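You operate a simulated robot arm through the tools that you are given. There is no shell and no other tool. Be economical: measure what you need, move in short steps, check, and stop when the job is done.

You are at the controls of a simulated robot arm. One attempt, no reset.

TASK
Shut the blue light box down, park its connector and cap the tester.
Fine: shutter closed and knob OFF first; the red connector parks in the white spare port; the grey cap goes on the tester port. Set down upright: grey square cap.

Only the result counts: the job must be done as asked and must still hold three seconds after the hand-in. Knocking over, shifting, dropping, spilling or breaking anything else fails it. A push-on lid holds only when it is set on centred and level and pressed home; a screw cap is set on level and turned clockwise until tight.

THE ROBOT
A 6-joint arm with a two-finger parallel gripper, fixed in place. Base frame: the origin is at the foot of the arm, x ahead of it, y to its left, z up; the work surface is at about z = 0.88. Lengths are in m, angles in degrees, forces in N, time in s.
With the tool pointing down near the work surface it reaches from about 0.16 to 0.84 m from the base axis. Its first joint turns from -166.0 to 166.0 degrees. Payload 3.91 kg.
Tool frame: the origin (TCP) lies between the finger pads and is the grasp point; the fingertips stand 0.03 m ahead of it; z points along the fingers, y is the line along which they close. The gripper opens to 0.11 m. The fingers are 0.02 m wide and 0.01 m thick; the gripper's body (0.048 by 0.112 m) begins 0.055 m behind the TCP.
Orientation is that of the tool frame in the base frame, as [roll, pitch, yaw] about the fixed x, y, z axes, in that order (R = Rz(yaw) Ry(pitch) Rx(roll)). With the fingers straight down and closing along the base's y, the tool's x points along the base's -x, its y along +y and its z along -z.

THE INTERFACE
- The arm moves only by the tool play_rows. Its arguments are lists of equal length, an entry for each row: "dp": the shift along the tool's x, y, z in cm, a list of three; "rotation": the turn, a rotation vector about the tool's x, y, z in degrees, a list of three; "hand": the finger opening in cm, from 0 to 11. In form: {"dp": [[tx, ty, tz], ...], "rotation": [[wx, wy, wz], ...], "hand": [hand, ...]}. A call has 1 to 8 rows; each row is the pose to reach, as a shift and turn from the pose commanded when the call began, along the tool's axes at that moment. Rows are played at 5 a second. More than 0.05 m and 8.6 degrees between two rows, or a gripper value outside its range, and nothing of the call is played. Where a pose cannot be reached the arm comes as near as it can. A force on the tool above 90 N (or 10 N above the force at the start of the call, whichever is more), or a blocked arm, ends the call early, and 0.2 s more pass. The fingers move at their own pace (about 0.108 m/s each) and stop on an object; they squeeze with about 41 N. The grip force told is the motor's: it shows also when the fingers shut on nothing. Time passes only in rows, and 0.2 s behind the last, so rows that repeat a pose let the fingers close. The reply holds the time, the measured pose of the TCP, the force on the tool along the base axes, the opening and the grip force, in the units named above and with some noise, with the torque about the TCP (base axes, N m) and any sound that the robot's microphone picked up.
- Cameras (640 x 400 px; columns grow to the right, rows downward): "scene" is fixed at [0.2098, -0.6531, 1.712]; the picture's right is [1.00, -0.06, 0.00], its down [-0.03, -0.51, -0.86] and it looks along [0.05, 0.86, -0.52] (base axes); focal length 314 px, centre (320, 200). "wrist" rides on the gripper at [0.077, 0.007, -0.114] in the tool frame; the picture's right is [-0.09, 1.00, 0.00], its down [-0.80, -0.07, -0.59] and it looks along [-0.59, -0.05, 0.80] (tool axes); focal length 270 px, centre (320, 200). There is no depth. A picture from a camera that has moved, and an enlarged one, comes with that camera's place and axes in the base frame and with its lens. The place of the scene camera against the robot may be out by one fixed shift of up to 0.018 m in any direction.
- grab_frame(camera): a new picture of that camera. No time passes.
- slide_trunk(by): slides the trunk up (or, below 0, down) by that many m; the arm rides with it, the base frame stays. It gives what a move gives, with no picture.
- inspect(camera, box): a new picture of the part [left, top, right, bottom] of that camera's present view, enlarged. No time passes.
- close_job(): hands the job in; it is judged then, once.

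Go step by step. Nothing tells you positions but the pictures and the camera data: compare them with the known pose of the tool, close in by small moves and look again before you grip or let go. The budget is 120 turns and 84 pictures, counting those below and the enlarged ones. Unless the task says otherwise, let go and move clear before handing in, and close with one line.

The tools are called as a command line: name --argument value ..., lists and objects as JSON in quotes. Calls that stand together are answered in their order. play_rows: Moves the arm, as the interface text tells. Its arguments: {"type":"object","properties":{"dp":{"type":"array"},"rotation":{"type":"array"},"hand":{"type":"array"}},"required":["dp","rotation","hand"]} The other tools are called the same way: slide_trunk (by) slides the trunk up or down; grab_frame (camera) takes a picture; inspect (camera, box) takes an enlarged picture of a part of a camera's view; close_job () hands the job in.

At the start:

```text
t: 0.0
tcp_pos: [0.3668, 0.239, 1.2225]
tool_rot: [-180.0, -0.1, 180.0]
contact_force: [0.2, -0.3, -0.9]
ft_torque: [0.0, 0.01, -0.02]
finger_gap: 0.1098
grasp_force: 0.1
trunk travel left (down, up): [-0.475, 0.065]
```

scene: 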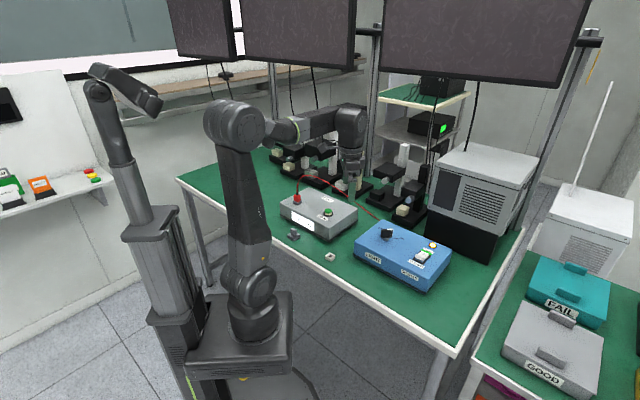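
wrist: 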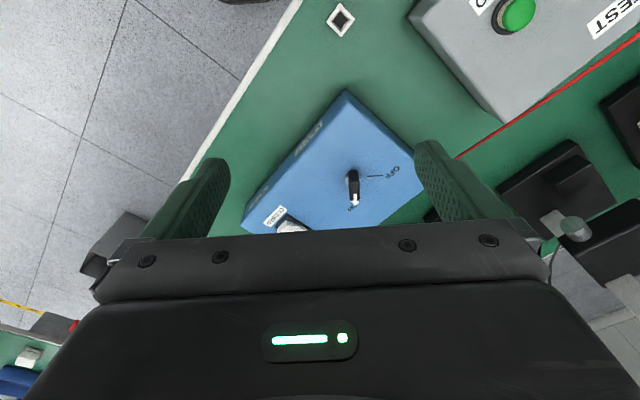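

I see a blue light box with knob and shutter switch, a grey tester with a red connector, a small grey cap and a white spare port on the table. I will enlarge the scene first.

inspect --camera "scene" --box '[340, 210, 460, 300]'

inspect --camera "scene" --box '[260, 160, 380, 270]'

inspect --camera "wrist" --box '[200, 0, 640, 275]'

```text
4.44 times, centred on (400, 255) of scene
camera zoom: at [0.2098, -0.6531, 1.712], right [1.0, -0.06, 0.0], down [-0.03, -0.51, -0.86], along [0.05, 0.86, -0.52], focal length 1397 px, centre (-36, -44)
```

zoom: 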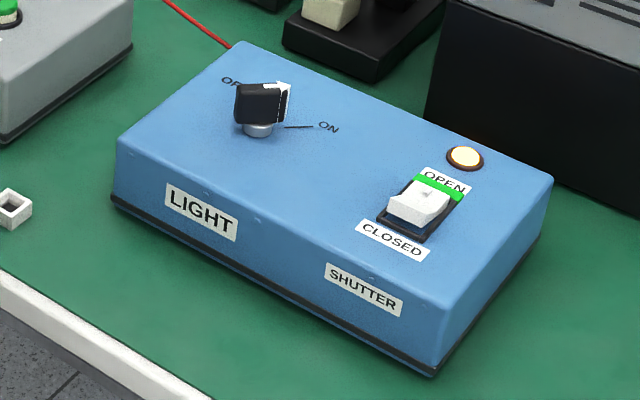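

```text
3.64 times, centred on (320, 215) of scene
camera zoom: at [0.2098, -0.6531, 1.712], right [1.0, -0.06, 0.0], down [-0.03, -0.51, -0.86], along [0.05, 0.86, -0.52], focal length 1143 px, centre (320, 146)
```

zoom: 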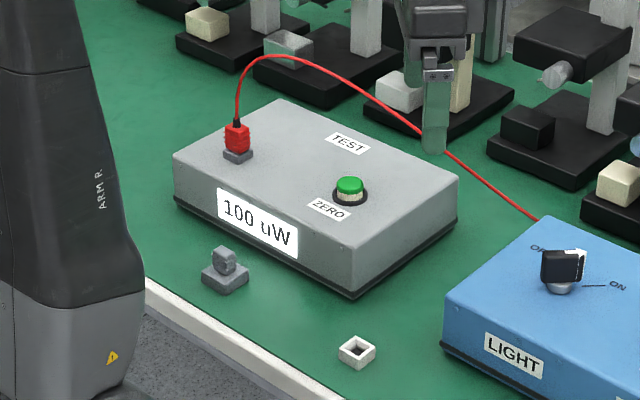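

```text
1.45 times, centred on (420, 138) of wrist
camera zoom: at [0.2905, 0.2452, 1.3361], right [0.09, 1.0, 0.0], down [0.8, -0.07, 0.59], along [0.59, -0.05, -0.8], focal length 393 px, centre (174, 291)
```

zoom: 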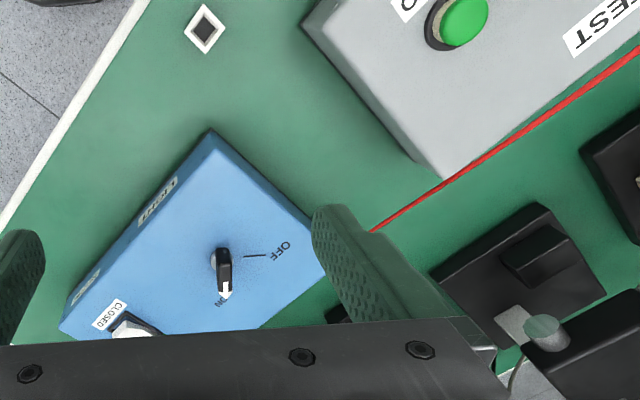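

The box's knob and shutter are ahead at roughly x 0.54–0.65. I move the wrist camera over there for a better view.

play_rows --dp '[[-4, -2, 0], [-8, -4, 0], [-12, -6, 0], [-16, -8, 0], [-19, -9, 0]]' --rotation '[[0, 0, 0], [0, 0, 0], [0, 0, 0], [0, 0, 0], [0, 0, 0]]' --hand '[8, 6, 4, 2, 2]'

grab_frame --camera "wrist"

```text
t: 1.2
tcp_pos: [0.5564, 0.149, 1.221]
tool_rot: [180.0, -0.1, 180.0]
contact_force: [0.1, -0.2, 0.1]
ft_torque: [-0.03, -0.01, -0.01]
finger_gap: 0.0201
grasp_force: 0.0
trunk travel left (down, up): [-0.475, 0.065]
```

```text
78 pictures are left
camera wrist: at [0.4808, 0.1556, 1.3354], right [0.09, 1.0, 0.0], down [0.8, -0.07, 0.59], along [0.59, -0.05, -0.8], focal length 270 px, centre (320, 200)
```

wrist: 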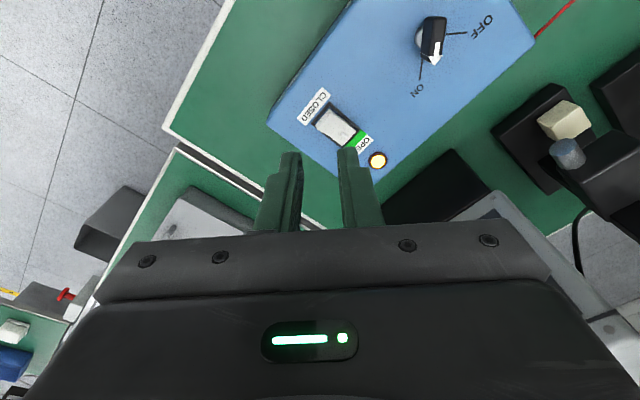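

The shutter is near (0.63, 0.17), knob near (0.533, 0.277). I look closer at the shutter to learn its type.

inspect --camera "wrist" --box '[270, 0, 510, 170]'

inspect --camera "scene" --box '[405, 230, 455, 265]'

```text
2.35 times, centred on (390, 85) of wrist
camera zoom: at [0.4808, 0.1556, 1.3354], right [0.09, 1.0, 0.0], down [0.8, -0.07, 0.59], along [0.59, -0.05, -0.8], focal length 636 px, centre (155, 471)
```

zoom: 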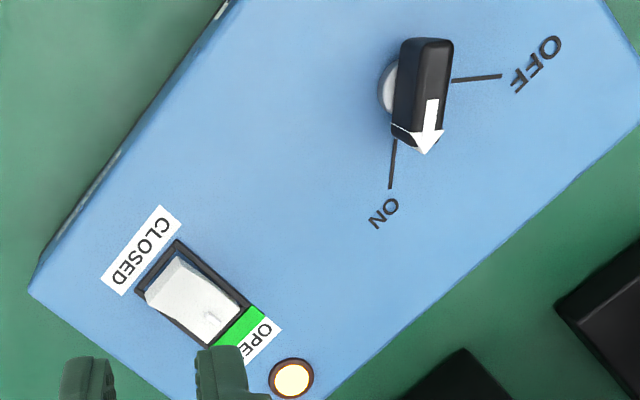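

```text
11.43 times, centred on (430, 248) of scene
camera zoom: at [0.2098, -0.6531, 1.712], right [1.0, -0.06, 0.0], down [-0.03, -0.51, -0.86], along [0.05, 0.86, -0.52], focal length 3592 px, centre (-937, -343)
```

zoom: 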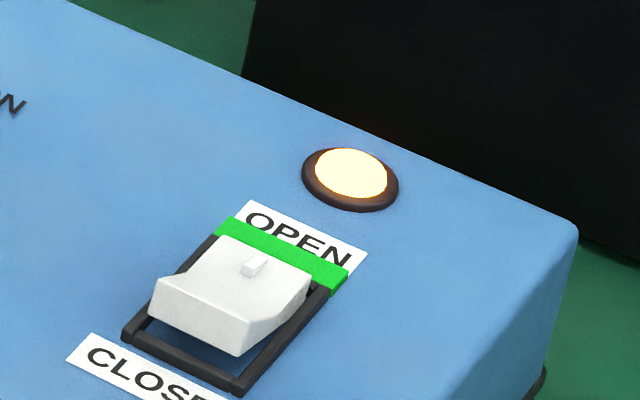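

It is a rocker with the CLOSED end raised. I close the fingers, turn to line up with the box and hover over the raised end near (0.616, 0.157).

play_rows --dp '[[-1, 0.1, 1], [-2, 0.2, 3], [-3, 0.4, 5], [-4, 0.5, 7], [-5, 0.6, 9], [-5.9, 0.8, 11], [-5.9, 0.8, 12], [-5.9, 0.8, 13]]' --rotation '[[0, 0, -5.6], [0, 0, -11.2], [0, 0, -16.8], [0, 0, -22.4], [0, 0, -28], [0, 0, -33.6], [0, 0, -39.2], [0, 0, -45]]' --hand '[1, 0, 0, 0, 0, 0, 0, 0]'

grab_frame --camera "wrist"

inspect --camera "scene" --box '[370, 190, 470, 270]'

```text
t: 3.0
tcp_pos: [0.6163, 0.158, 1.0916]
tool_rot: [-179.9, 0.1, -135.1]
contact_force: [0.3, -0.1, -0.2]
ft_torque: [-0.02, 0.01, -0.03]
finger_gap: 0.0003
grasp_force: 37.6
trunk travel left (down, up): [-0.475, 0.065]
```

```text
75 pictures are left
camera wrist: at [0.558, 0.1066, 1.2058], right [-0.64, 0.77, 0.0], down [0.62, 0.52, 0.59], along [0.46, 0.38, -0.8], focal length 270 px, centre (320, 200)
```

wrist: 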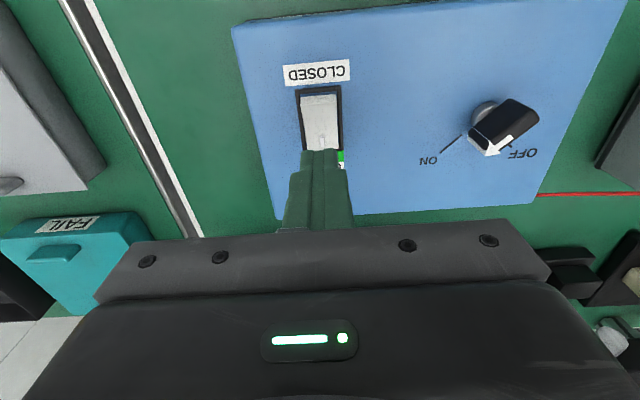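

```text
5.00 times, centred on (420, 230) of scene
camera zoom: at [0.2098, -0.6531, 1.712], right [1.0, -0.06, 0.0], down [-0.03, -0.51, -0.86], along [0.05, 0.86, -0.52], focal length 1571 px, centre (-180, 50)
```

zoom: 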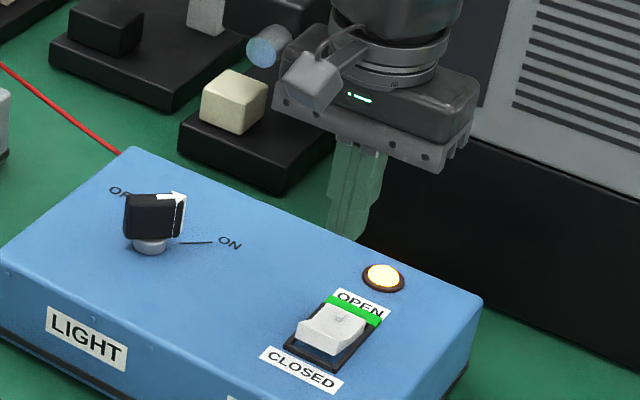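

The closed fingers are aligned with the rocker's raised end. I descend in steps and watch the force.

play_rows --dp '[[0, 0, 3], [0, 0, 6], [0, 0, 7.5], [0, 0, 8], [0, 0, 8.3]]' --rotation '[[0, 0, 0], [0, 0, 0], [0, 0, 0], [0, 0, 0], [0, 0, 0]]' --hand '[0, 0, 0, 0, 0]'

inspect --camera "scene" --box '[370, 190, 470, 270]'

```text
t: 4.2
tcp_pos: [0.6164, 0.1581, 1.0091]
tool_rot: [180.0, 0.0, -135.0]
contact_force: [-0.3, 0.9, 0.9]
ft_torque: [-0.02, 0.01, -0.01]
finger_gap: 0.0
grasp_force: 37.9
trunk travel left (down, up): [-0.475, 0.065]
```

```text
5.00 times, centred on (420, 230) of scene
camera zoom: at [0.2098, -0.6531, 1.712], right [1.0, -0.06, 0.0], down [-0.03, -0.51, -0.86], along [0.05, 0.86, -0.52], focal length 1571 px, centre (-180, 50)
```

zoom: 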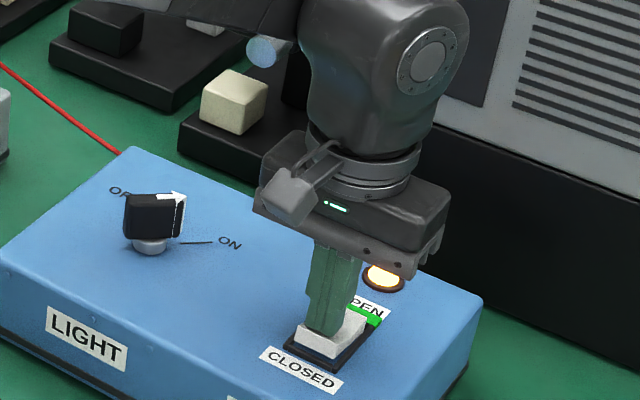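

The tip is just above the rocker; I press on in small steps.

play_rows --dp '[[0, 0, 0.3], [0, 0, 0.6], [0, 0, 0.9], [0, 0, 1.2]]' --rotation '[[0, 0, 0], [0, 0, 0], [0, 0, 0], [0, 0, 0]]' --hand '[0, 0, 0, 0]'

inspect --camera "scene" --box '[370, 190, 470, 270]'

```text
t: 5.2
tcp_pos: [0.6151, 0.1559, 1.0032]
tool_rot: [-179.5, 0.6, -134.9]
contact_force: [4.1, 3.5, 51.5]
ft_torque: [0.54, -0.4, -0.46]
finger_gap: 0.0
grasp_force: 37.2
trunk travel left (down, up): [-0.475, 0.065]
heard: click
```

```text
5.00 times, centred on (420, 230) of scene
camera zoom: at [0.2098, -0.6531, 1.712], right [1.0, -0.06, 0.0], down [-0.03, -0.51, -0.86], along [0.05, 0.86, -0.52], focal length 1571 px, centre (-180, 50)
```

zoom: 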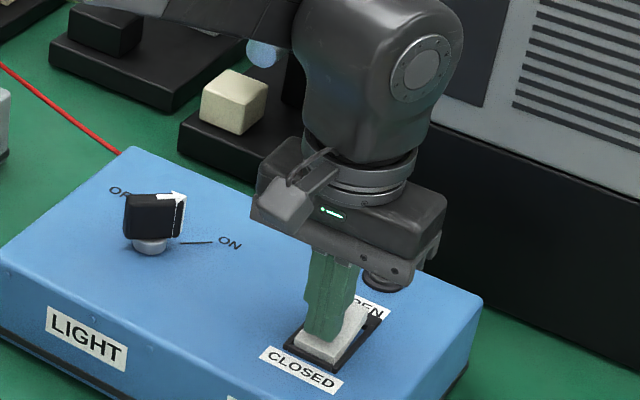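

Click heard and the lamp is out: the shutter is closed. I lift, and go over the knob at about (0.527, 0.277) with the closing line across it.

play_rows --dp '[[0, 0, -4], [0, 0, -9], [0, 1, -12], [-0.5, 4, -12], [-1, 7, -12], [-1.5, 10, -12], [-2, 13, -12], [-2.19, 14.78, -12]]' --rotation '[[0, 0, 0], [0, 0, 4], [0, 0, 12], [0, 0, 20], [0, 0, 28], [0, 0, 36], [0, 0, 44], [0, 0, 45]]' --hand '[0, 0, 2, 4, 5, 5, 5, 5]'

grab_frame --camera "wrist"

inspect --camera "scene" --box '[350, 190, 450, 270]'

```text
t: 7.0
tcp_pos: [0.5259, 0.2778, 1.1171]
tool_rot: [-179.9, 0.0, 179.8]
contact_force: [-0.1, 1.1, 0.8]
ft_torque: [0.01, 0.0, 0.02]
finger_gap: 0.0502
grasp_force: 0.0
trunk travel left (down, up): [-0.475, 0.065]
```

```text
71 pictures are left
camera wrist: at [0.4501, 0.2832, 1.2314], right [0.09, 1.0, 0.0], down [0.8, -0.07, 0.59], along [0.59, -0.05, -0.8], focal length 270 px, centre (320, 200)
```

wrist: 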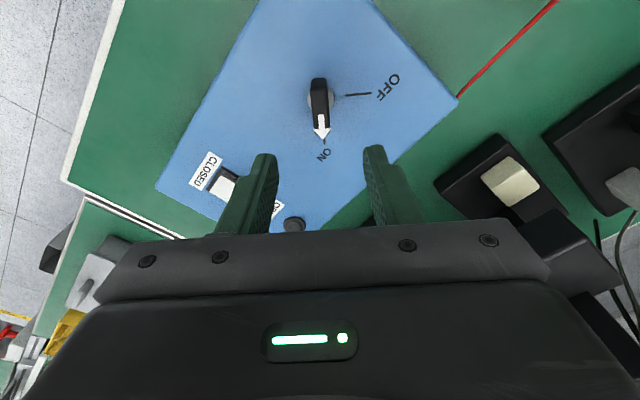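

```text
5.00 times, centred on (400, 230) of scene
camera zoom: at [0.2098, -0.6531, 1.712], right [1.0, -0.06, 0.0], down [-0.03, -0.51, -0.86], along [0.05, 0.86, -0.52], focal length 1571 px, centre (-80, 50)
```

zoom: 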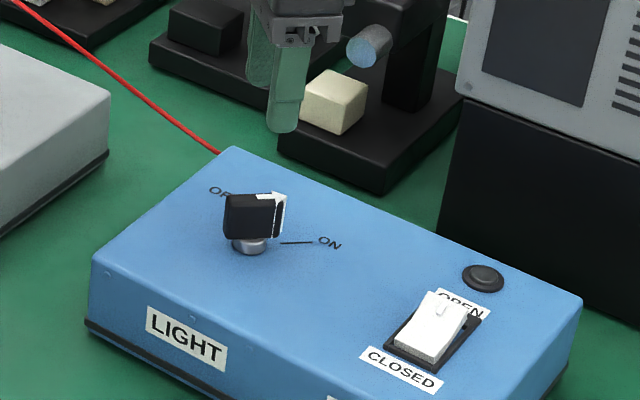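

The shutter shows closed. The knob bar runs along x, centred at about (0.528, 0.2775); I descend with open fingers around it.

play_rows --dp '[[-0.1, 0, 4], [-0.2, 0, 8], [-0.2, 0, 10], [-0.2, 0, 12]]' --rotation '[[0, 0, 0], [0, 0, 0], [0, 0, 0], [0, 0, 0]]' --hand '[5, 5, 5, 5]'

inspect --camera "scene" --box '[350, 190, 450, 270]'

grab_frame --camera "wrist"

```text
t: 8.0
tcp_pos: [0.5292, 0.2765, 0.996]
tool_rot: [180.0, 0.1, -180.0]
contact_force: [-0.3, -0.2, -0.5]
ft_torque: [-0.01, 0.01, -0.01]
finger_gap: 0.05
grasp_force: 0.0
trunk travel left (down, up): [-0.475, 0.065]
```

```text
5.00 times, centred on (400, 230) of scene
camera zoom: at [0.2098, -0.6531, 1.712], right [1.0, -0.06, 0.0], down [-0.03, -0.51, -0.86], along [0.05, 0.86, -0.52], focal length 1571 px, centre (-80, 50)
```

zoom: 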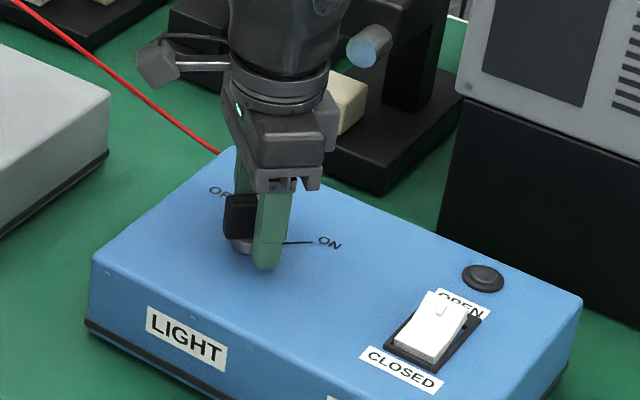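

```text
68 pictures are left
camera wrist: at [0.4529, 0.2832, 1.1104], right [0.09, 1.0, 0.0], down [0.8, -0.07, 0.59], along [0.59, -0.05, -0.8], focal length 270 px, centre (320, 200)
```

wrist: 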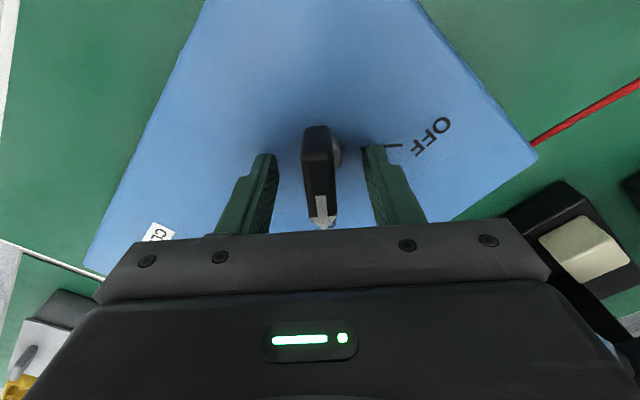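

The fingers straddle the bar. I close and turn the first 32° toward OFF (base counter-clockwise).

play_rows --dp '[[0, 0, 0], [0, 0, 0], [0, 0, 0], [0, 0, 0], [0, 0, 0], [0, 0, 0], [0, 0, 0]]' --rotation '[[0, 0, 0], [0, 0, 0], [0, 0, 0], [0, 0, -8], [0, 0, -16], [0, 0, -24], [0, 0, -32]]' --hand '[0.5, 0.5, 0.5, 0.5, 0.5, 0.5, 0.5]'

```text
t: 9.6
tcp_pos: [0.5287, 0.2801, 0.9958]
tool_rot: [179.9, 0.0, -147.9]
contact_force: [-4.0, 12.4, -2.7]
ft_torque: [0.69, 0.15, -0.05]
finger_gap: 0.0248
grasp_force: 45.3
trunk travel left (down, up): [-0.475, 0.065]
```

The turn works, with a slight sideways offset; I centre on the knob axis and turn the remaining 56°.

play_rows --dp '[[-0.16, 0.25, 0], [-0.16, 0.25, 0], [-0.16, 0.25, 0], [-0.16, 0.25, 0], [-0.16, 0.25, 0], [-0.16, 0.25, 0], [-0.16, 0.25, 0], [-0.16, 0.25, 0]]' --rotation '[[0, 0, -8], [0, 0, -16], [0, 0, -24], [0, 0, -32], [0, 0, -40], [0, 0, -48], [0, 0, -56], [0, 0, -57]]' --hand '[0.5, 0.5, 0.5, 0.5, 0.5, 0.5, 0.5, 0.5]'

inspect --camera "scene" --box '[350, 190, 450, 270]'

grab_frame --camera "wrist"

```text
t: 11.4
tcp_pos: [0.5263, 0.2816, 0.9978]
tool_rot: [179.9, -0.3, -91.0]
contact_force: [-31.6, 4.4, -19.5]
ft_torque: [0.06, 0.9, -0.11]
finger_gap: 0.0247
grasp_force: 45.1
trunk travel left (down, up): [-0.475, 0.065]
```

```text
5.00 times, centred on (400, 230) of scene
camera zoom: at [0.2098, -0.6531, 1.712], right [1.0, -0.06, 0.0], down [-0.03, -0.51, -0.86], along [0.05, 0.86, -0.52], focal length 1571 px, centre (-80, 50)
```

zoom: 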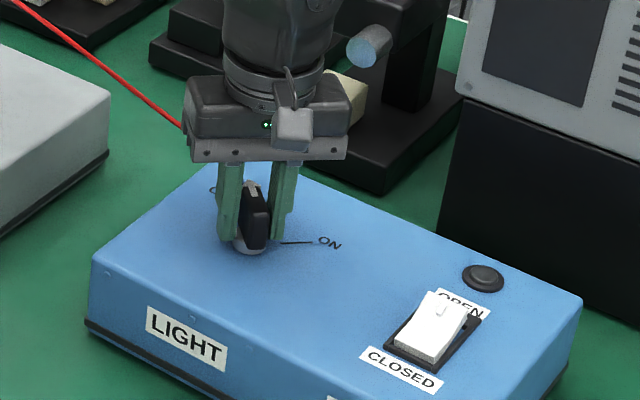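

```text
66 pictures are left
camera wrist: at [0.5185, 0.2036, 1.111], right [-0.99, 0.1, 0.0], down [0.09, 0.8, 0.59], along [0.06, 0.59, -0.81], focal length 270 px, centre (320, 200)
```

wrist: 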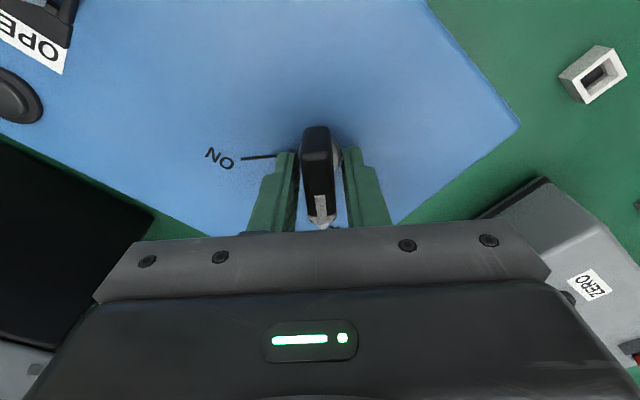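

The knob now points along +y, as the OFF line does. I open, lift and check.

play_rows --dp '[[0, 0, 0], [0, 0, 0], [0, 0, -3], [0, 0, -8], [0, 0, -12]]' --rotation '[[0, 0, 0], [0, 0, 0], [0, 0, 0], [0, 0, 0], [0, 0, 0]]' --hand '[5, 5, 5, 5, 5]'

grab_frame --camera "wrist"

inspect --camera "scene" --box '[350, 190, 450, 270]'

```text
t: 12.6
tcp_pos: [0.5273, 0.2796, 1.1179]
tool_rot: [180.0, 0.0, -91.1]
contact_force: [0.0, -0.8, 0.3]
ft_torque: [0.01, 0.03, -0.01]
finger_gap: 0.0503
grasp_force: 0.0
trunk travel left (down, up): [-0.475, 0.065]
```

```text
65 pictures are left
camera wrist: at [0.5206, 0.2024, 1.2324], right [-0.99, 0.11, 0.0], down [0.09, 0.8, 0.59], along [0.06, 0.59, -0.8], focal length 270 px, centre (320, 200)
```

wrist: 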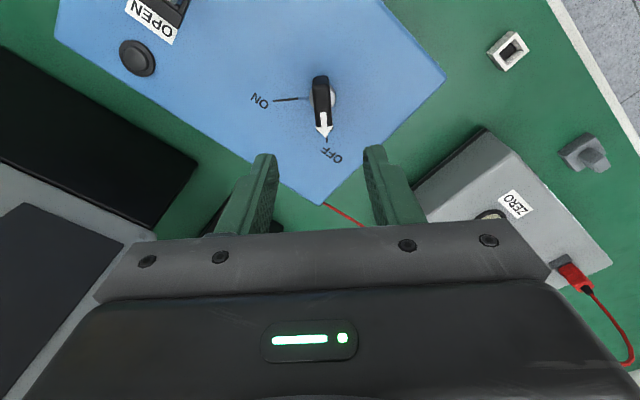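

```text
5.00 times, centred on (400, 230) of scene
camera zoom: at [0.2098, -0.6531, 1.712], right [1.0, -0.06, 0.0], down [-0.03, -0.51, -0.86], along [0.05, 0.86, -0.52], focal length 1571 px, centre (-80, 50)
```

zoom: 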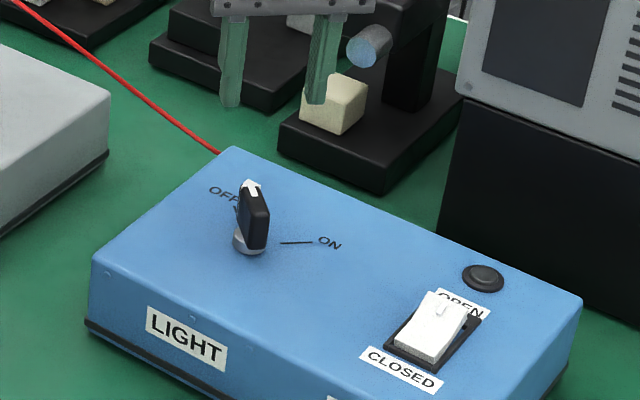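

Let me verify the knob direction against the OFF line closely, and look at the port, cap and connector.

inspect --camera "wrist" --box '[240, 60, 400, 170]'

inspect --camera "scene" --box '[270, 180, 350, 270]'

```text
3.64 times, centred on (320, 115) of wrist
camera zoom: at [0.5206, 0.2024, 1.2324], right [-0.99, 0.11, 0.0], down [0.09, 0.8, 0.59], along [0.06, 0.59, -0.8], focal length 983 px, centre (320, 509)
```

zoom: 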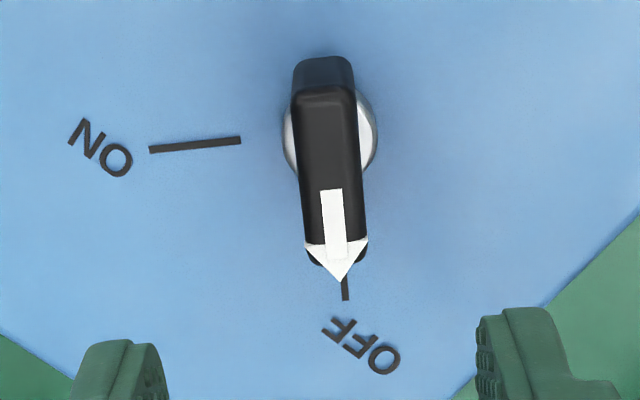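

```text
4.44 times, centred on (310, 225) of scene
camera zoom: at [0.2098, -0.6531, 1.712], right [1.0, -0.06, 0.0], down [-0.03, -0.51, -0.86], along [0.05, 0.86, -0.52], focal length 1397 px, centre (364, 89)
```

zoom: 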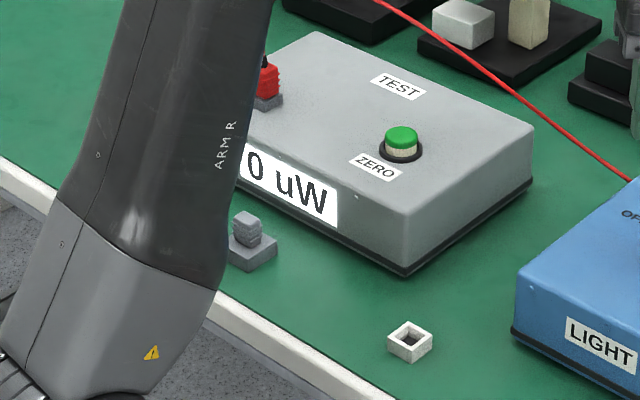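

The knob is on OFF and the lamp is out. Next I raise the tool and travel toward the tester (connector near (0.19, 0.565)) for a look.

play_rows --dp '[[0, 0, -4], [0, 0, -8], [0, 4, -11], [0, 8, -12], [-3, 12, -12], [-6, 15, -12], [-9, 18, -12], [-12, 21, -12]]' --rotation '[[0, 0, 0], [0, 0, 0], [0, 0, 0], [0, 0, 0], [0, 0, 0], [0, 0, 0], [0, 0, 0], [0, 0, 0]]' --hand '[5, 5, 5, 5, 5, 5, 5, 5]'

grab_frame --camera "wrist"

grab_frame --camera "scene"

```text
t: 14.4
tcp_pos: [0.319, 0.4038, 1.2366]
tool_rot: [180.0, -0.1, -91.0]
contact_force: [0.6, -0.6, 0.1]
ft_torque: [0.01, -0.05, 0.0]
finger_gap: 0.0502
grasp_force: 0.1
trunk travel left (down, up): [-0.475, 0.065]
```

```text
61 pictures are left
camera wrist: at [0.3117, 0.3264, 1.3505], right [-0.99, 0.11, 0.0], down [0.09, 0.8, 0.59], along [0.06, 0.59, -0.8], focal length 270 px, centre (320, 200)
```

wrist: 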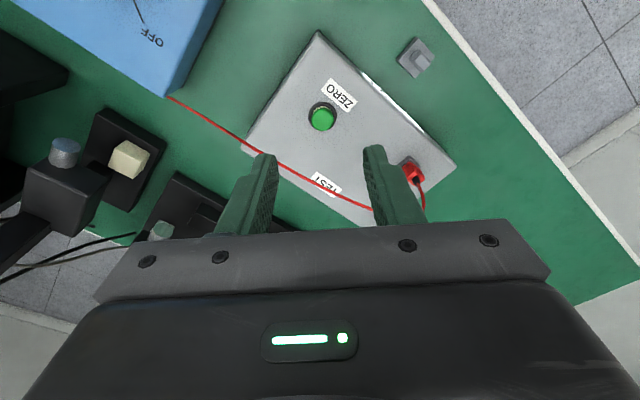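

```text
60 pictures are left
```

scene: 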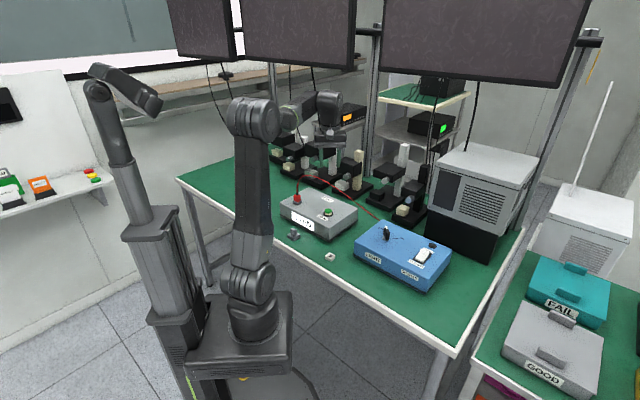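

Connector at about (0.19, 0.558); the tester is turned about 46°. I move above it and turn the tool to match, and check the display.

play_rows --dp '[[-3, 2, 0], [-6, 5, 0], [-9, 8, 0], [-12, 10, 0], [-15.4, 13, 2], [-15.4, 13, 5]]' --rotation '[[0, 0, 8], [0, 0, 16], [0, 0, 24], [0, 0, 32], [0, 0, 40], [0, 0, 43]]' --hand '[5, 5, 5, 5, 5, 5]'

grab_frame --camera "wrist"

inspect --camera "scene" --box '[270, 170, 370, 270]'

```text
t: 15.8
tcp_pos: [0.1938, 0.5614, 1.1865]
tool_rot: [180.0, 0.0, -134.1]
contact_force: [0.4, 0.4, -0.3]
ft_torque: [0.01, 0.0, 0.01]
finger_gap: 0.0501
grasp_force: 0.0
trunk travel left (down, up): [-0.475, 0.065]
```

```text
59 pictures are left
camera wrist: at [0.1358, 0.5095, 1.3007], right [-0.65, 0.76, 0.0], down [0.61, 0.53, 0.59], along [0.45, 0.39, -0.8], focal length 270 px, centre (320, 200)
```

wrist: 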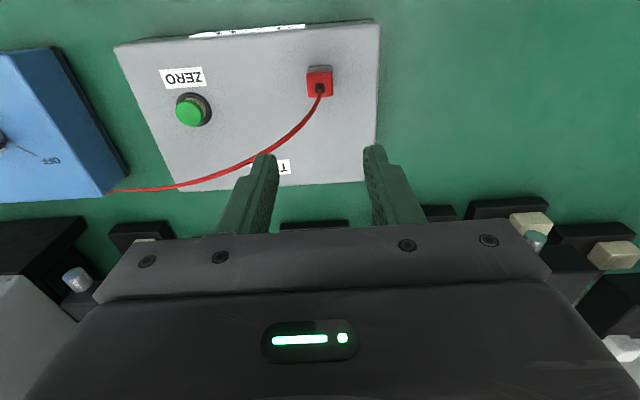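

```text
4.00 times, centred on (320, 220) of scene
camera zoom: at [0.2098, -0.6531, 1.712], right [1.0, -0.06, 0.0], down [-0.03, -0.51, -0.86], along [0.05, 0.86, -0.52], focal length 1257 px, centre (320, 120)
```

zoom: 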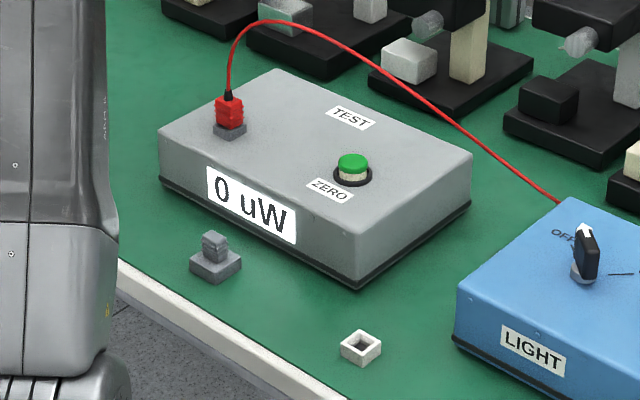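

The tester now reads 0 uW. The connector is right under the tool at about (0.195, 0.562); I descend partway and look.

play_rows --dp '[[0, 0, 4], [0, 0, 8], [0, 0, 12], [0, 0, 15]]' --rotation '[[0, 0, 0], [0, 0, 0], [0, 0, 0], [0, 0, 0]]' --hand '[5, 5, 5, 5]'

grab_frame --camera "wrist"

inspect --camera "scene" --box '[270, 170, 350, 230]'

```text
t: 16.8
tcp_pos: [0.1943, 0.5598, 1.0353]
tool_rot: [179.9, 0.0, -134.0]
contact_force: [0.2, -0.4, 0.0]
ft_torque: [0.01, -0.03, 0.02]
finger_gap: 0.0501
grasp_force: 0.0
trunk travel left (down, up): [-0.475, 0.065]
```

```text
57 pictures are left
camera wrist: at [0.1367, 0.5092, 1.1501], right [-0.65, 0.76, 0.0], down [0.61, 0.53, 0.59], along [0.45, 0.39, -0.8], focal length 270 px, centre (320, 200)
```

wrist: 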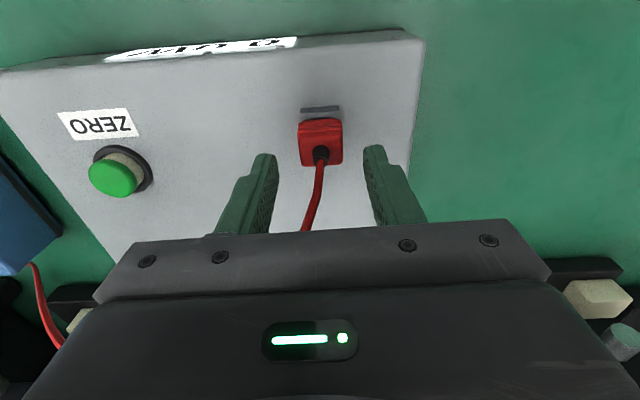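

```text
6.67 times, centred on (310, 200) of scene
camera zoom: at [0.2098, -0.6531, 1.712], right [1.0, -0.06, 0.0], down [-0.03, -0.51, -0.86], along [0.05, 0.86, -0.52], focal length 2095 px, centre (387, 200)
```

zoom: 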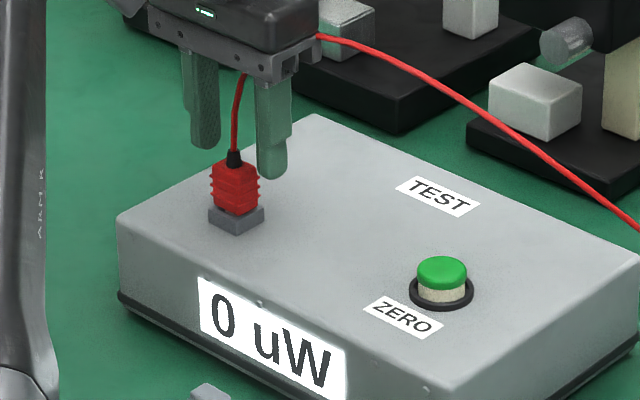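

Connector well centred between the fingers. I go 3.5 cm lower and 0.35 cm ahead, then close on the red body.

play_rows --dp '[[-0.35, 0, 2], [-0.35, 0, 3.5], [-0.35, 0, 3.5], [-0.35, 0, 3.5], [-0.35, 0, 3.5]]' --rotation '[[0, 0, 0], [0, 0, 0], [0, 0, 0], [0, 0, 0], [0, 0, 0]]' --hand '[5, 5, 0.8, 0.8, 0.8]'

inspect --camera "scene" --box '[270, 170, 350, 230]'

grab_frame --camera "wrist"

```text
t: 18.0
tcp_pos: [0.1953, 0.5628, 1.001]
tool_rot: [180.0, 0.0, -134.0]
contact_force: [-2.6, 2.0, -0.8]
ft_torque: [0.11, 0.07, -0.06]
finger_gap: 0.0249
grasp_force: 41.0
trunk travel left (down, up): [-0.475, 0.065]
```

```text
6.67 times, centred on (310, 200) of scene
camera zoom: at [0.2098, -0.6531, 1.712], right [1.0, -0.06, 0.0], down [-0.03, -0.51, -0.86], along [0.05, 0.86, -0.52], focal length 2095 px, centre (387, 200)
```

zoom: 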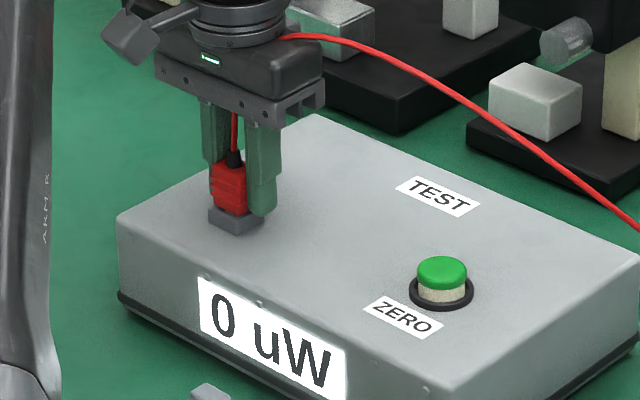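

```text
54 pictures are left
camera wrist: at [0.1384, 0.5121, 1.1154], right [-0.65, 0.76, 0.0], down [0.61, 0.53, 0.59], along [0.45, 0.39, -0.8], focal length 270 px, centre (320, 200)
```

wrist: 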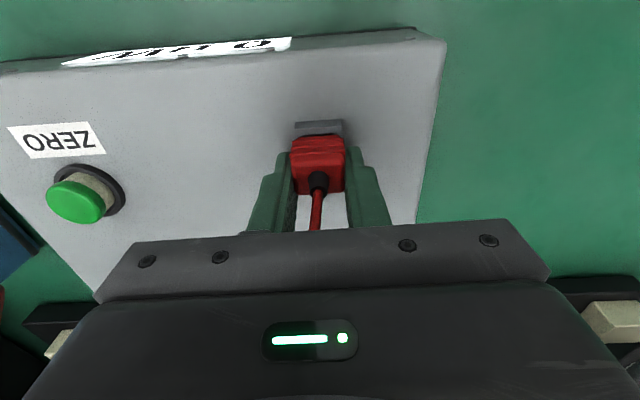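

The grip on the connector is firm (2.5 cm). I pull it straight up.

play_rows --dp '[[0, 0, -0.5], [0, 0, -1.5], [0, 0, -3], [0, 0, -5], [0, 0, -8], [0, 0, -11]]' --rotation '[[0, 0, 0], [0, 0, 0], [0, 0, 0], [0, 0, 0], [0, 0, 0], [0, 0, 0]]' --hand '[0.8, 0.8, 0.8, 0.8, 0.8, 0.8]'

inspect --camera "scene" --box '[260, 160, 360, 270]'

grab_frame --camera "wrist"

```text
t: 19.4
tcp_pos: [0.1959, 0.5626, 1.112]
tool_rot: [180.0, 0.0, -133.9]
contact_force: [0.3, -0.3, -0.4]
ft_torque: [0.0, -0.01, 0.01]
finger_gap: 0.0249
grasp_force: 41.3
trunk travel left (down, up): [-0.475, 0.065]
```

```text
3.64 times, centred on (310, 215) of scene
camera zoom: at [0.2098, -0.6531, 1.712], right [1.0, -0.06, 0.0], down [-0.03, -0.51, -0.86], along [0.05, 0.86, -0.52], focal length 1143 px, centre (356, 146)
```

zoom: 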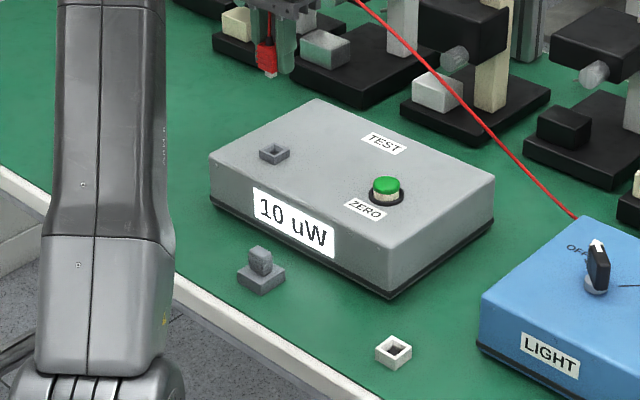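

```text
52 pictures are left
camera wrist: at [0.1384, 0.5112, 1.2261], right [-0.65, 0.76, 0.0], down [0.61, 0.53, 0.59], along [0.45, 0.39, -0.8], focal length 270 px, centre (320, 200)
```

wrist: 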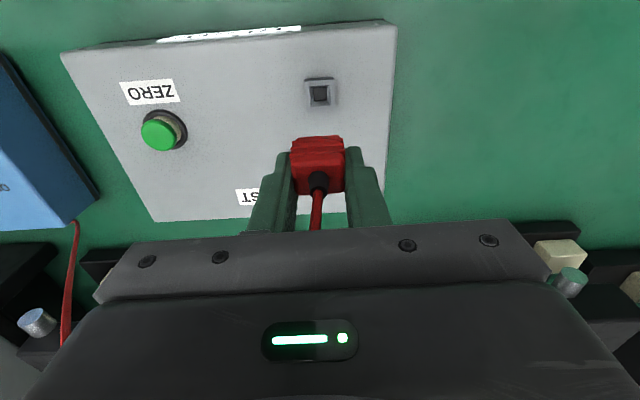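

The connector is free; the tester port shows at (320, 93) in this view, a useful reference for lining up. I carry it to above the white port at about (0.317, 0.27).

play_rows --dp '[[1.8, -4.1, 0], [3.6, -8.2, 0], [5.4, -12.4, 0], [7.2, -16.5, 0], [9.0, -20.7, 0], [10.9, -24.9, 0], [12.7, -29, 0], [12.7, -29, 3]]' --rotation '[[0, 0, 0], [0, 0, 0], [0, 0, 0], [0, 0, 0], [0, 0, 0], [0, 0, 0], [0, 0, 0], [0, 0, 0]]' --hand '[0.8, 0.8, 0.8, 0.8, 0.8, 0.8, 0.8, 0.8]'

grab_frame --camera "wrist"

inspect --camera "scene" --box '[280, 180, 400, 280]'

```text
t: 21.2
tcp_pos: [0.3183, 0.2706, 1.0827]
tool_rot: [-179.9, 0.0, -134.0]
contact_force: [0.4, 0.2, 0.3]
ft_torque: [-0.01, -0.01, 0.0]
finger_gap: 0.0248
grasp_force: 40.5
trunk travel left (down, up): [-0.475, 0.065]
```

```text
51 pictures are left
camera wrist: at [0.2599, 0.2189, 1.1965], right [-0.66, 0.76, 0.0], down [0.61, 0.53, 0.59], along [0.45, 0.39, -0.8], focal length 270 px, centre (320, 200)
```

wrist: 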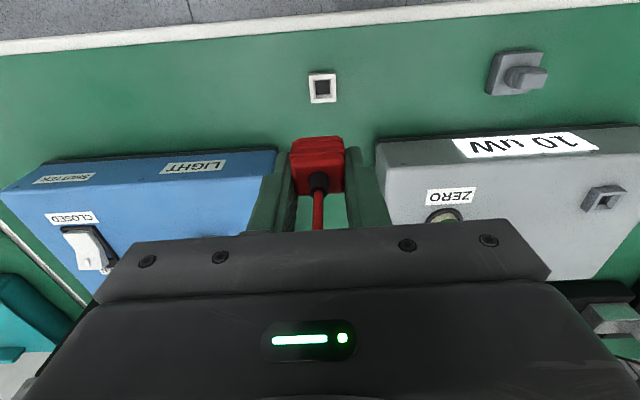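

```text
4.00 times, centred on (340, 230) of scene
camera zoom: at [0.2098, -0.6531, 1.712], right [1.0, -0.06, 0.0], down [-0.03, -0.51, -0.86], along [0.05, 0.86, -0.52], focal length 1257 px, centre (240, 80)
```

zoom: 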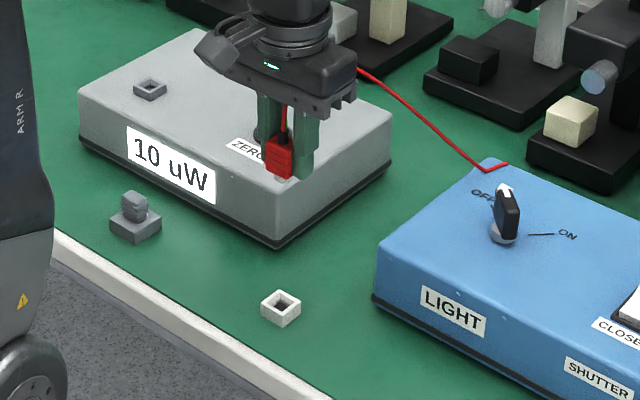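

White port sits at (322, 87) in the view. I lower 4 cm to measure its height by parallax.

play_rows --dp '[[0, 0, 2], [0, 0, 4]]' --rotation '[[0, 0, 0], [0, 0, 0]]' --hand '[0.8, 0.8]'

inspect --camera "wrist" --box '[260, 50, 380, 200]'

inspect --camera "scene" --box '[310, 210, 370, 270]'

```text
t: 21.8
tcp_pos: [0.3174, 0.2705, 1.0429]
tool_rot: [180.0, -0.1, -134.0]
contact_force: [0.3, -0.1, -0.5]
ft_torque: [0.0, 0.01, 0.02]
finger_gap: 0.0249
grasp_force: 41.0
trunk travel left (down, up): [-0.475, 0.065]
```

```text
2.67 times, centred on (320, 125) of wrist
camera zoom: at [0.2593, 0.2188, 1.1563], right [-0.65, 0.76, 0.0], down [0.61, 0.53, 0.59], along [0.45, 0.39, -0.8], focal length 721 px, centre (320, 400)
```

zoom: 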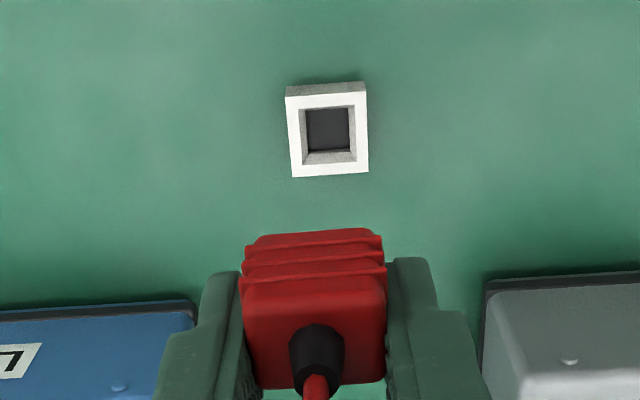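

```text
6.67 times, centred on (340, 240) of scene
camera zoom: at [0.2098, -0.6531, 1.712], right [1.0, -0.06, 0.0], down [-0.03, -0.51, -0.86], along [0.05, 0.86, -0.52], focal length 2095 px, centre (187, -67)
```

zoom: 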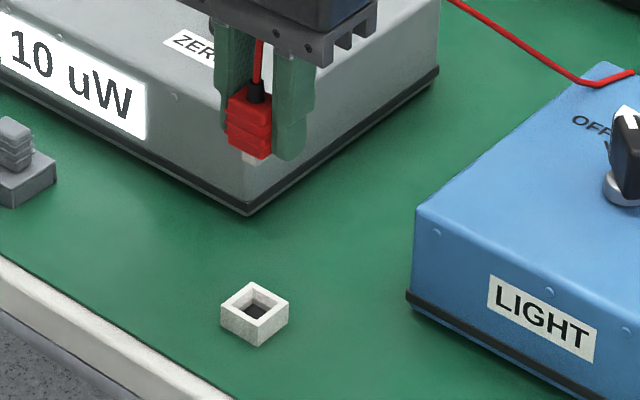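

The port is aligned in yaw; I shift 0.7 cm ahead and 0.2 cm sideways and lower to leave the plug about 1.5 cm above the port.

play_rows --dp '[[-0.69, 0.21, 2], [-0.69, 0.21, 4], [-0.69, 0.21, 6], [-0.69, 0.21, 8]]' --rotation '[[0, 0, 0], [0, 0, 0], [0, 0, 0], [0, 0, 0]]' --hand '[0.8, 0.8, 0.8, 0.8]'

inspect --camera "wrist" --box '[260, 50, 380, 200]'

inspect --camera "scene" --box '[310, 220, 360, 270]'

```text
t: 22.8
tcp_pos: [0.3193, 0.2761, 0.9614]
tool_rot: [-179.9, 0.0, -134.0]
contact_force: [-0.3, -1.0, -0.6]
ft_torque: [0.0, 0.01, 0.01]
finger_gap: 0.0243
grasp_force: 41.1
trunk travel left (down, up): [-0.475, 0.065]
```

```text
2.67 times, centred on (320, 125) of wrist
camera zoom: at [0.2626, 0.2248, 1.0754], right [-0.65, 0.76, 0.0], down [0.61, 0.53, 0.59], along [0.45, 0.39, -0.8], focal length 721 px, centre (320, 400)
```

zoom: 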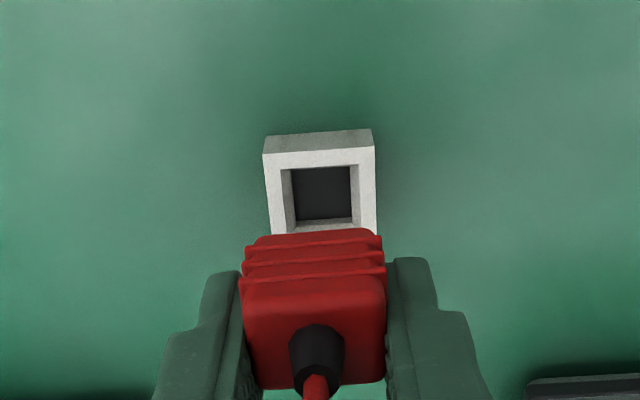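

```text
8.00 times, centred on (335, 245) of scene
camera zoom: at [0.2098, -0.6531, 1.712], right [1.0, -0.06, 0.0], down [-0.03, -0.51, -0.86], along [0.05, 0.86, -0.52], focal length 2514 px, centre (200, -160)
```

zoom: 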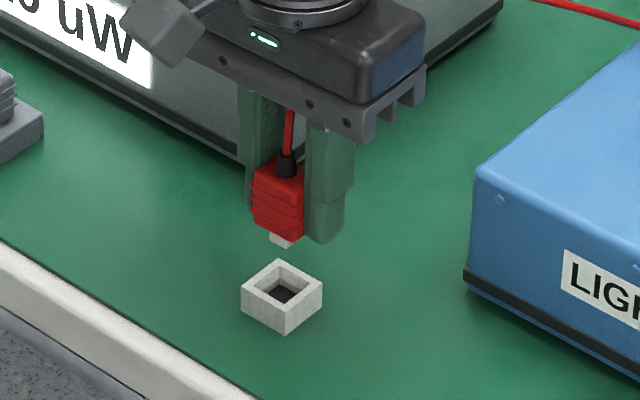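

The alignment agrees in both views within about a millimetre. I descend slowly into the port.

play_rows --dp '[[-0.08, 0, 0.8], [-0.08, 0, 1.4], [-0.08, 0, 1.8], [-0.08, 0, 2.2], [-0.08, 0, 2.5]]' --rotation '[[0, 0, 0], [0, 0, 0], [0, 0, 0], [0, 0, 0], [0, 0, 0]]' --hand '[0.8, 0.8, 0.8, 0.8, 0.8]'

inspect --camera "scene" --box '[310, 220, 360, 270]'

inspect --camera "wrist" --box '[260, 50, 380, 200]'

```text
t: 24.0
tcp_pos: [0.3199, 0.2774, 0.9366]
tool_rot: [-180.0, 0.0, -133.9]
contact_force: [-0.3, 0.6, -0.2]
ft_torque: [0.0, -0.01, -0.02]
finger_gap: 0.0246
grasp_force: 41.1
trunk travel left (down, up): [-0.475, 0.065]
```

```text
8.00 times, centred on (335, 245) of scene
camera zoom: at [0.2098, -0.6531, 1.712], right [1.0, -0.06, 0.0], down [-0.03, -0.51, -0.86], along [0.05, 0.86, -0.52], focal length 2514 px, centre (200, -160)
```

zoom: 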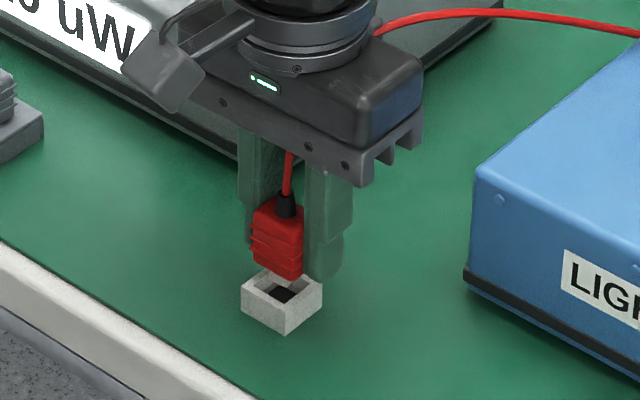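

```text
2.67 times, centred on (320, 125) of wrist
camera zoom: at [0.2628, 0.2252, 1.051], right [-0.65, 0.76, 0.0], down [0.61, 0.53, 0.59], along [0.45, 0.39, -0.8], focal length 721 px, centre (320, 400)
```

zoom: 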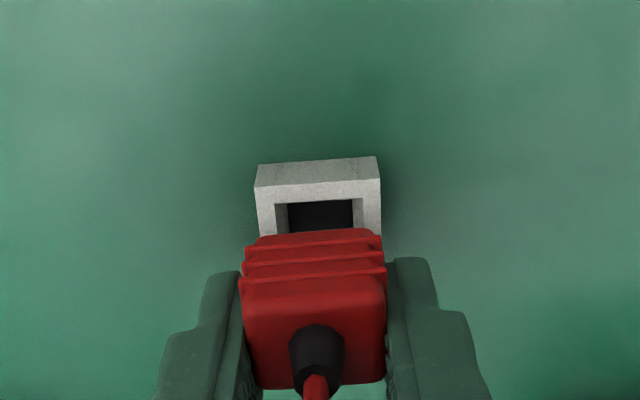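

No contact yet; the plug is at the mouth. I go on in small steps, watching the lateral force.

play_rows --dp '[[0, 0.05, 0.2], [0, 0.05, 0.4]]' --rotation '[[0, 0, 0], [0, 0, 0]]' --hand '[0.8, 0.8]'

inspect --camera "scene" --box '[320, 235, 350, 265]'

```text
t: 24.6
tcp_pos: [0.3204, 0.2773, 0.932]
tool_rot: [179.9, 0.0, -134.0]
contact_force: [1.2, 0.4, -0.8]
ft_torque: [0.02, -0.03, -0.01]
finger_gap: 0.0248
grasp_force: 40.9
trunk travel left (down, up): [-0.475, 0.065]
```

```text
13.33 times, centred on (335, 250) of scene
camera zoom: at [0.2098, -0.6531, 1.712], right [1.0, -0.06, 0.0], down [-0.03, -0.51, -0.86], along [0.05, 0.86, -0.52], focal length 4190 px, centre (120, -467)
```

zoom: 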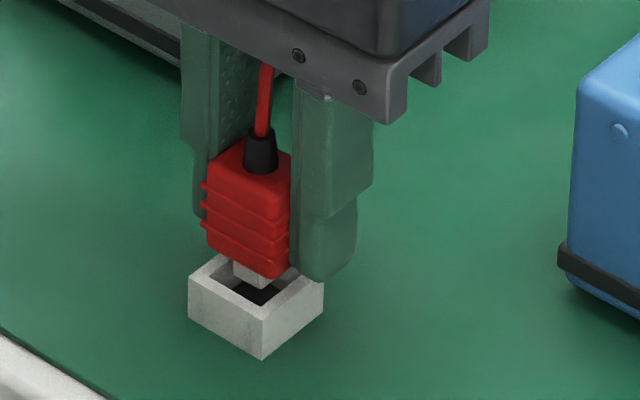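

I need a finer look at the plug tip against the hole.

inspect --camera "scene" --box '[328, 245, 346, 257]'

inspect --camera "wrist" --box '[280, 110, 360, 160]'

```text
16.00 times, centred on (337, 251) of scene
camera zoom: at [0.2098, -0.6531, 1.712], right [1.0, -0.06, 0.0], down [-0.03, -0.51, -0.86], along [0.05, 0.86, -0.52], focal length 5028 px, centre (48, -616)
```

zoom: 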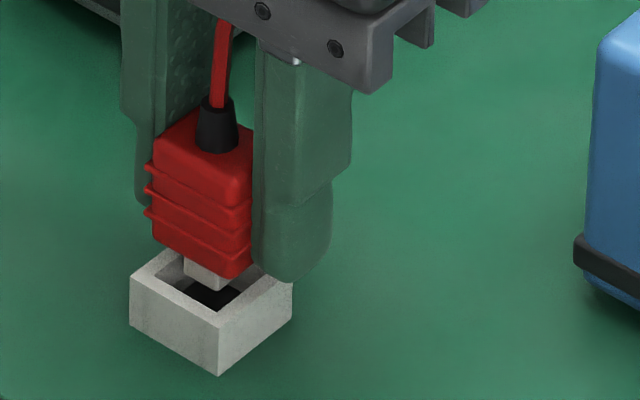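

```text
8.00 times, centred on (320, 135) of wrist
camera zoom: at [0.2624, 0.2257, 1.047], right [-0.65, 0.76, 0.0], down [0.61, 0.53, 0.59], along [0.45, 0.39, -0.8], focal length 2162 px, centre (320, 720)
```

zoom: 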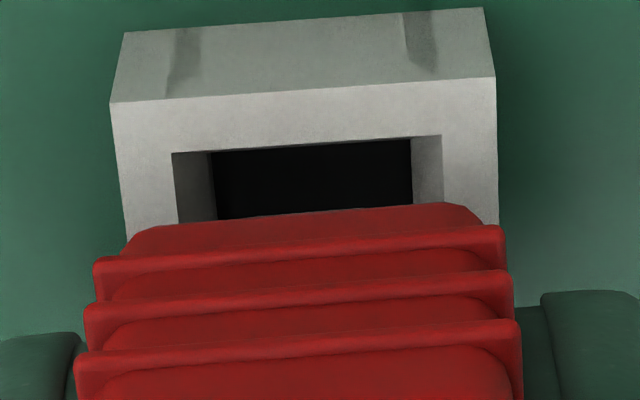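

Both views say the plug is about 2 mm too far ahead along the tool's x. I shift back 0.2 cm and check.

play_rows --dp '[[0.1, 0, -0.2], [0.22, 0, 0]]' --rotation '[[0, 0, 0], [0, 0, 0]]' --hand '[0.8, 0.8]'

inspect --camera "scene" --box '[328, 245, 346, 257]'

```text
t: 25.2
tcp_pos: [0.3168, 0.2745, 0.9321]
tool_rot: [-180.0, -0.1, -133.9]
contact_force: [-0.3, -0.1, -0.2]
ft_torque: [-0.04, -0.01, 0.01]
finger_gap: 0.0247
grasp_force: 41.2
trunk travel left (down, up): [-0.475, 0.065]
```

```text
16.00 times, centred on (337, 251) of scene
camera zoom: at [0.2098, -0.6531, 1.712], right [1.0, -0.06, 0.0], down [-0.03, -0.51, -0.86], along [0.05, 0.86, -0.52], focal length 5028 px, centre (48, -616)
```

zoom: 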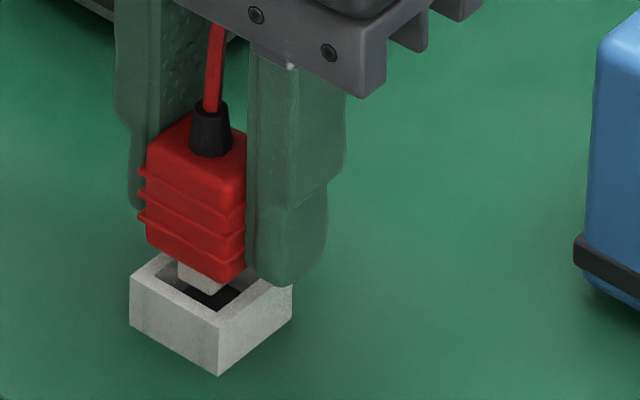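

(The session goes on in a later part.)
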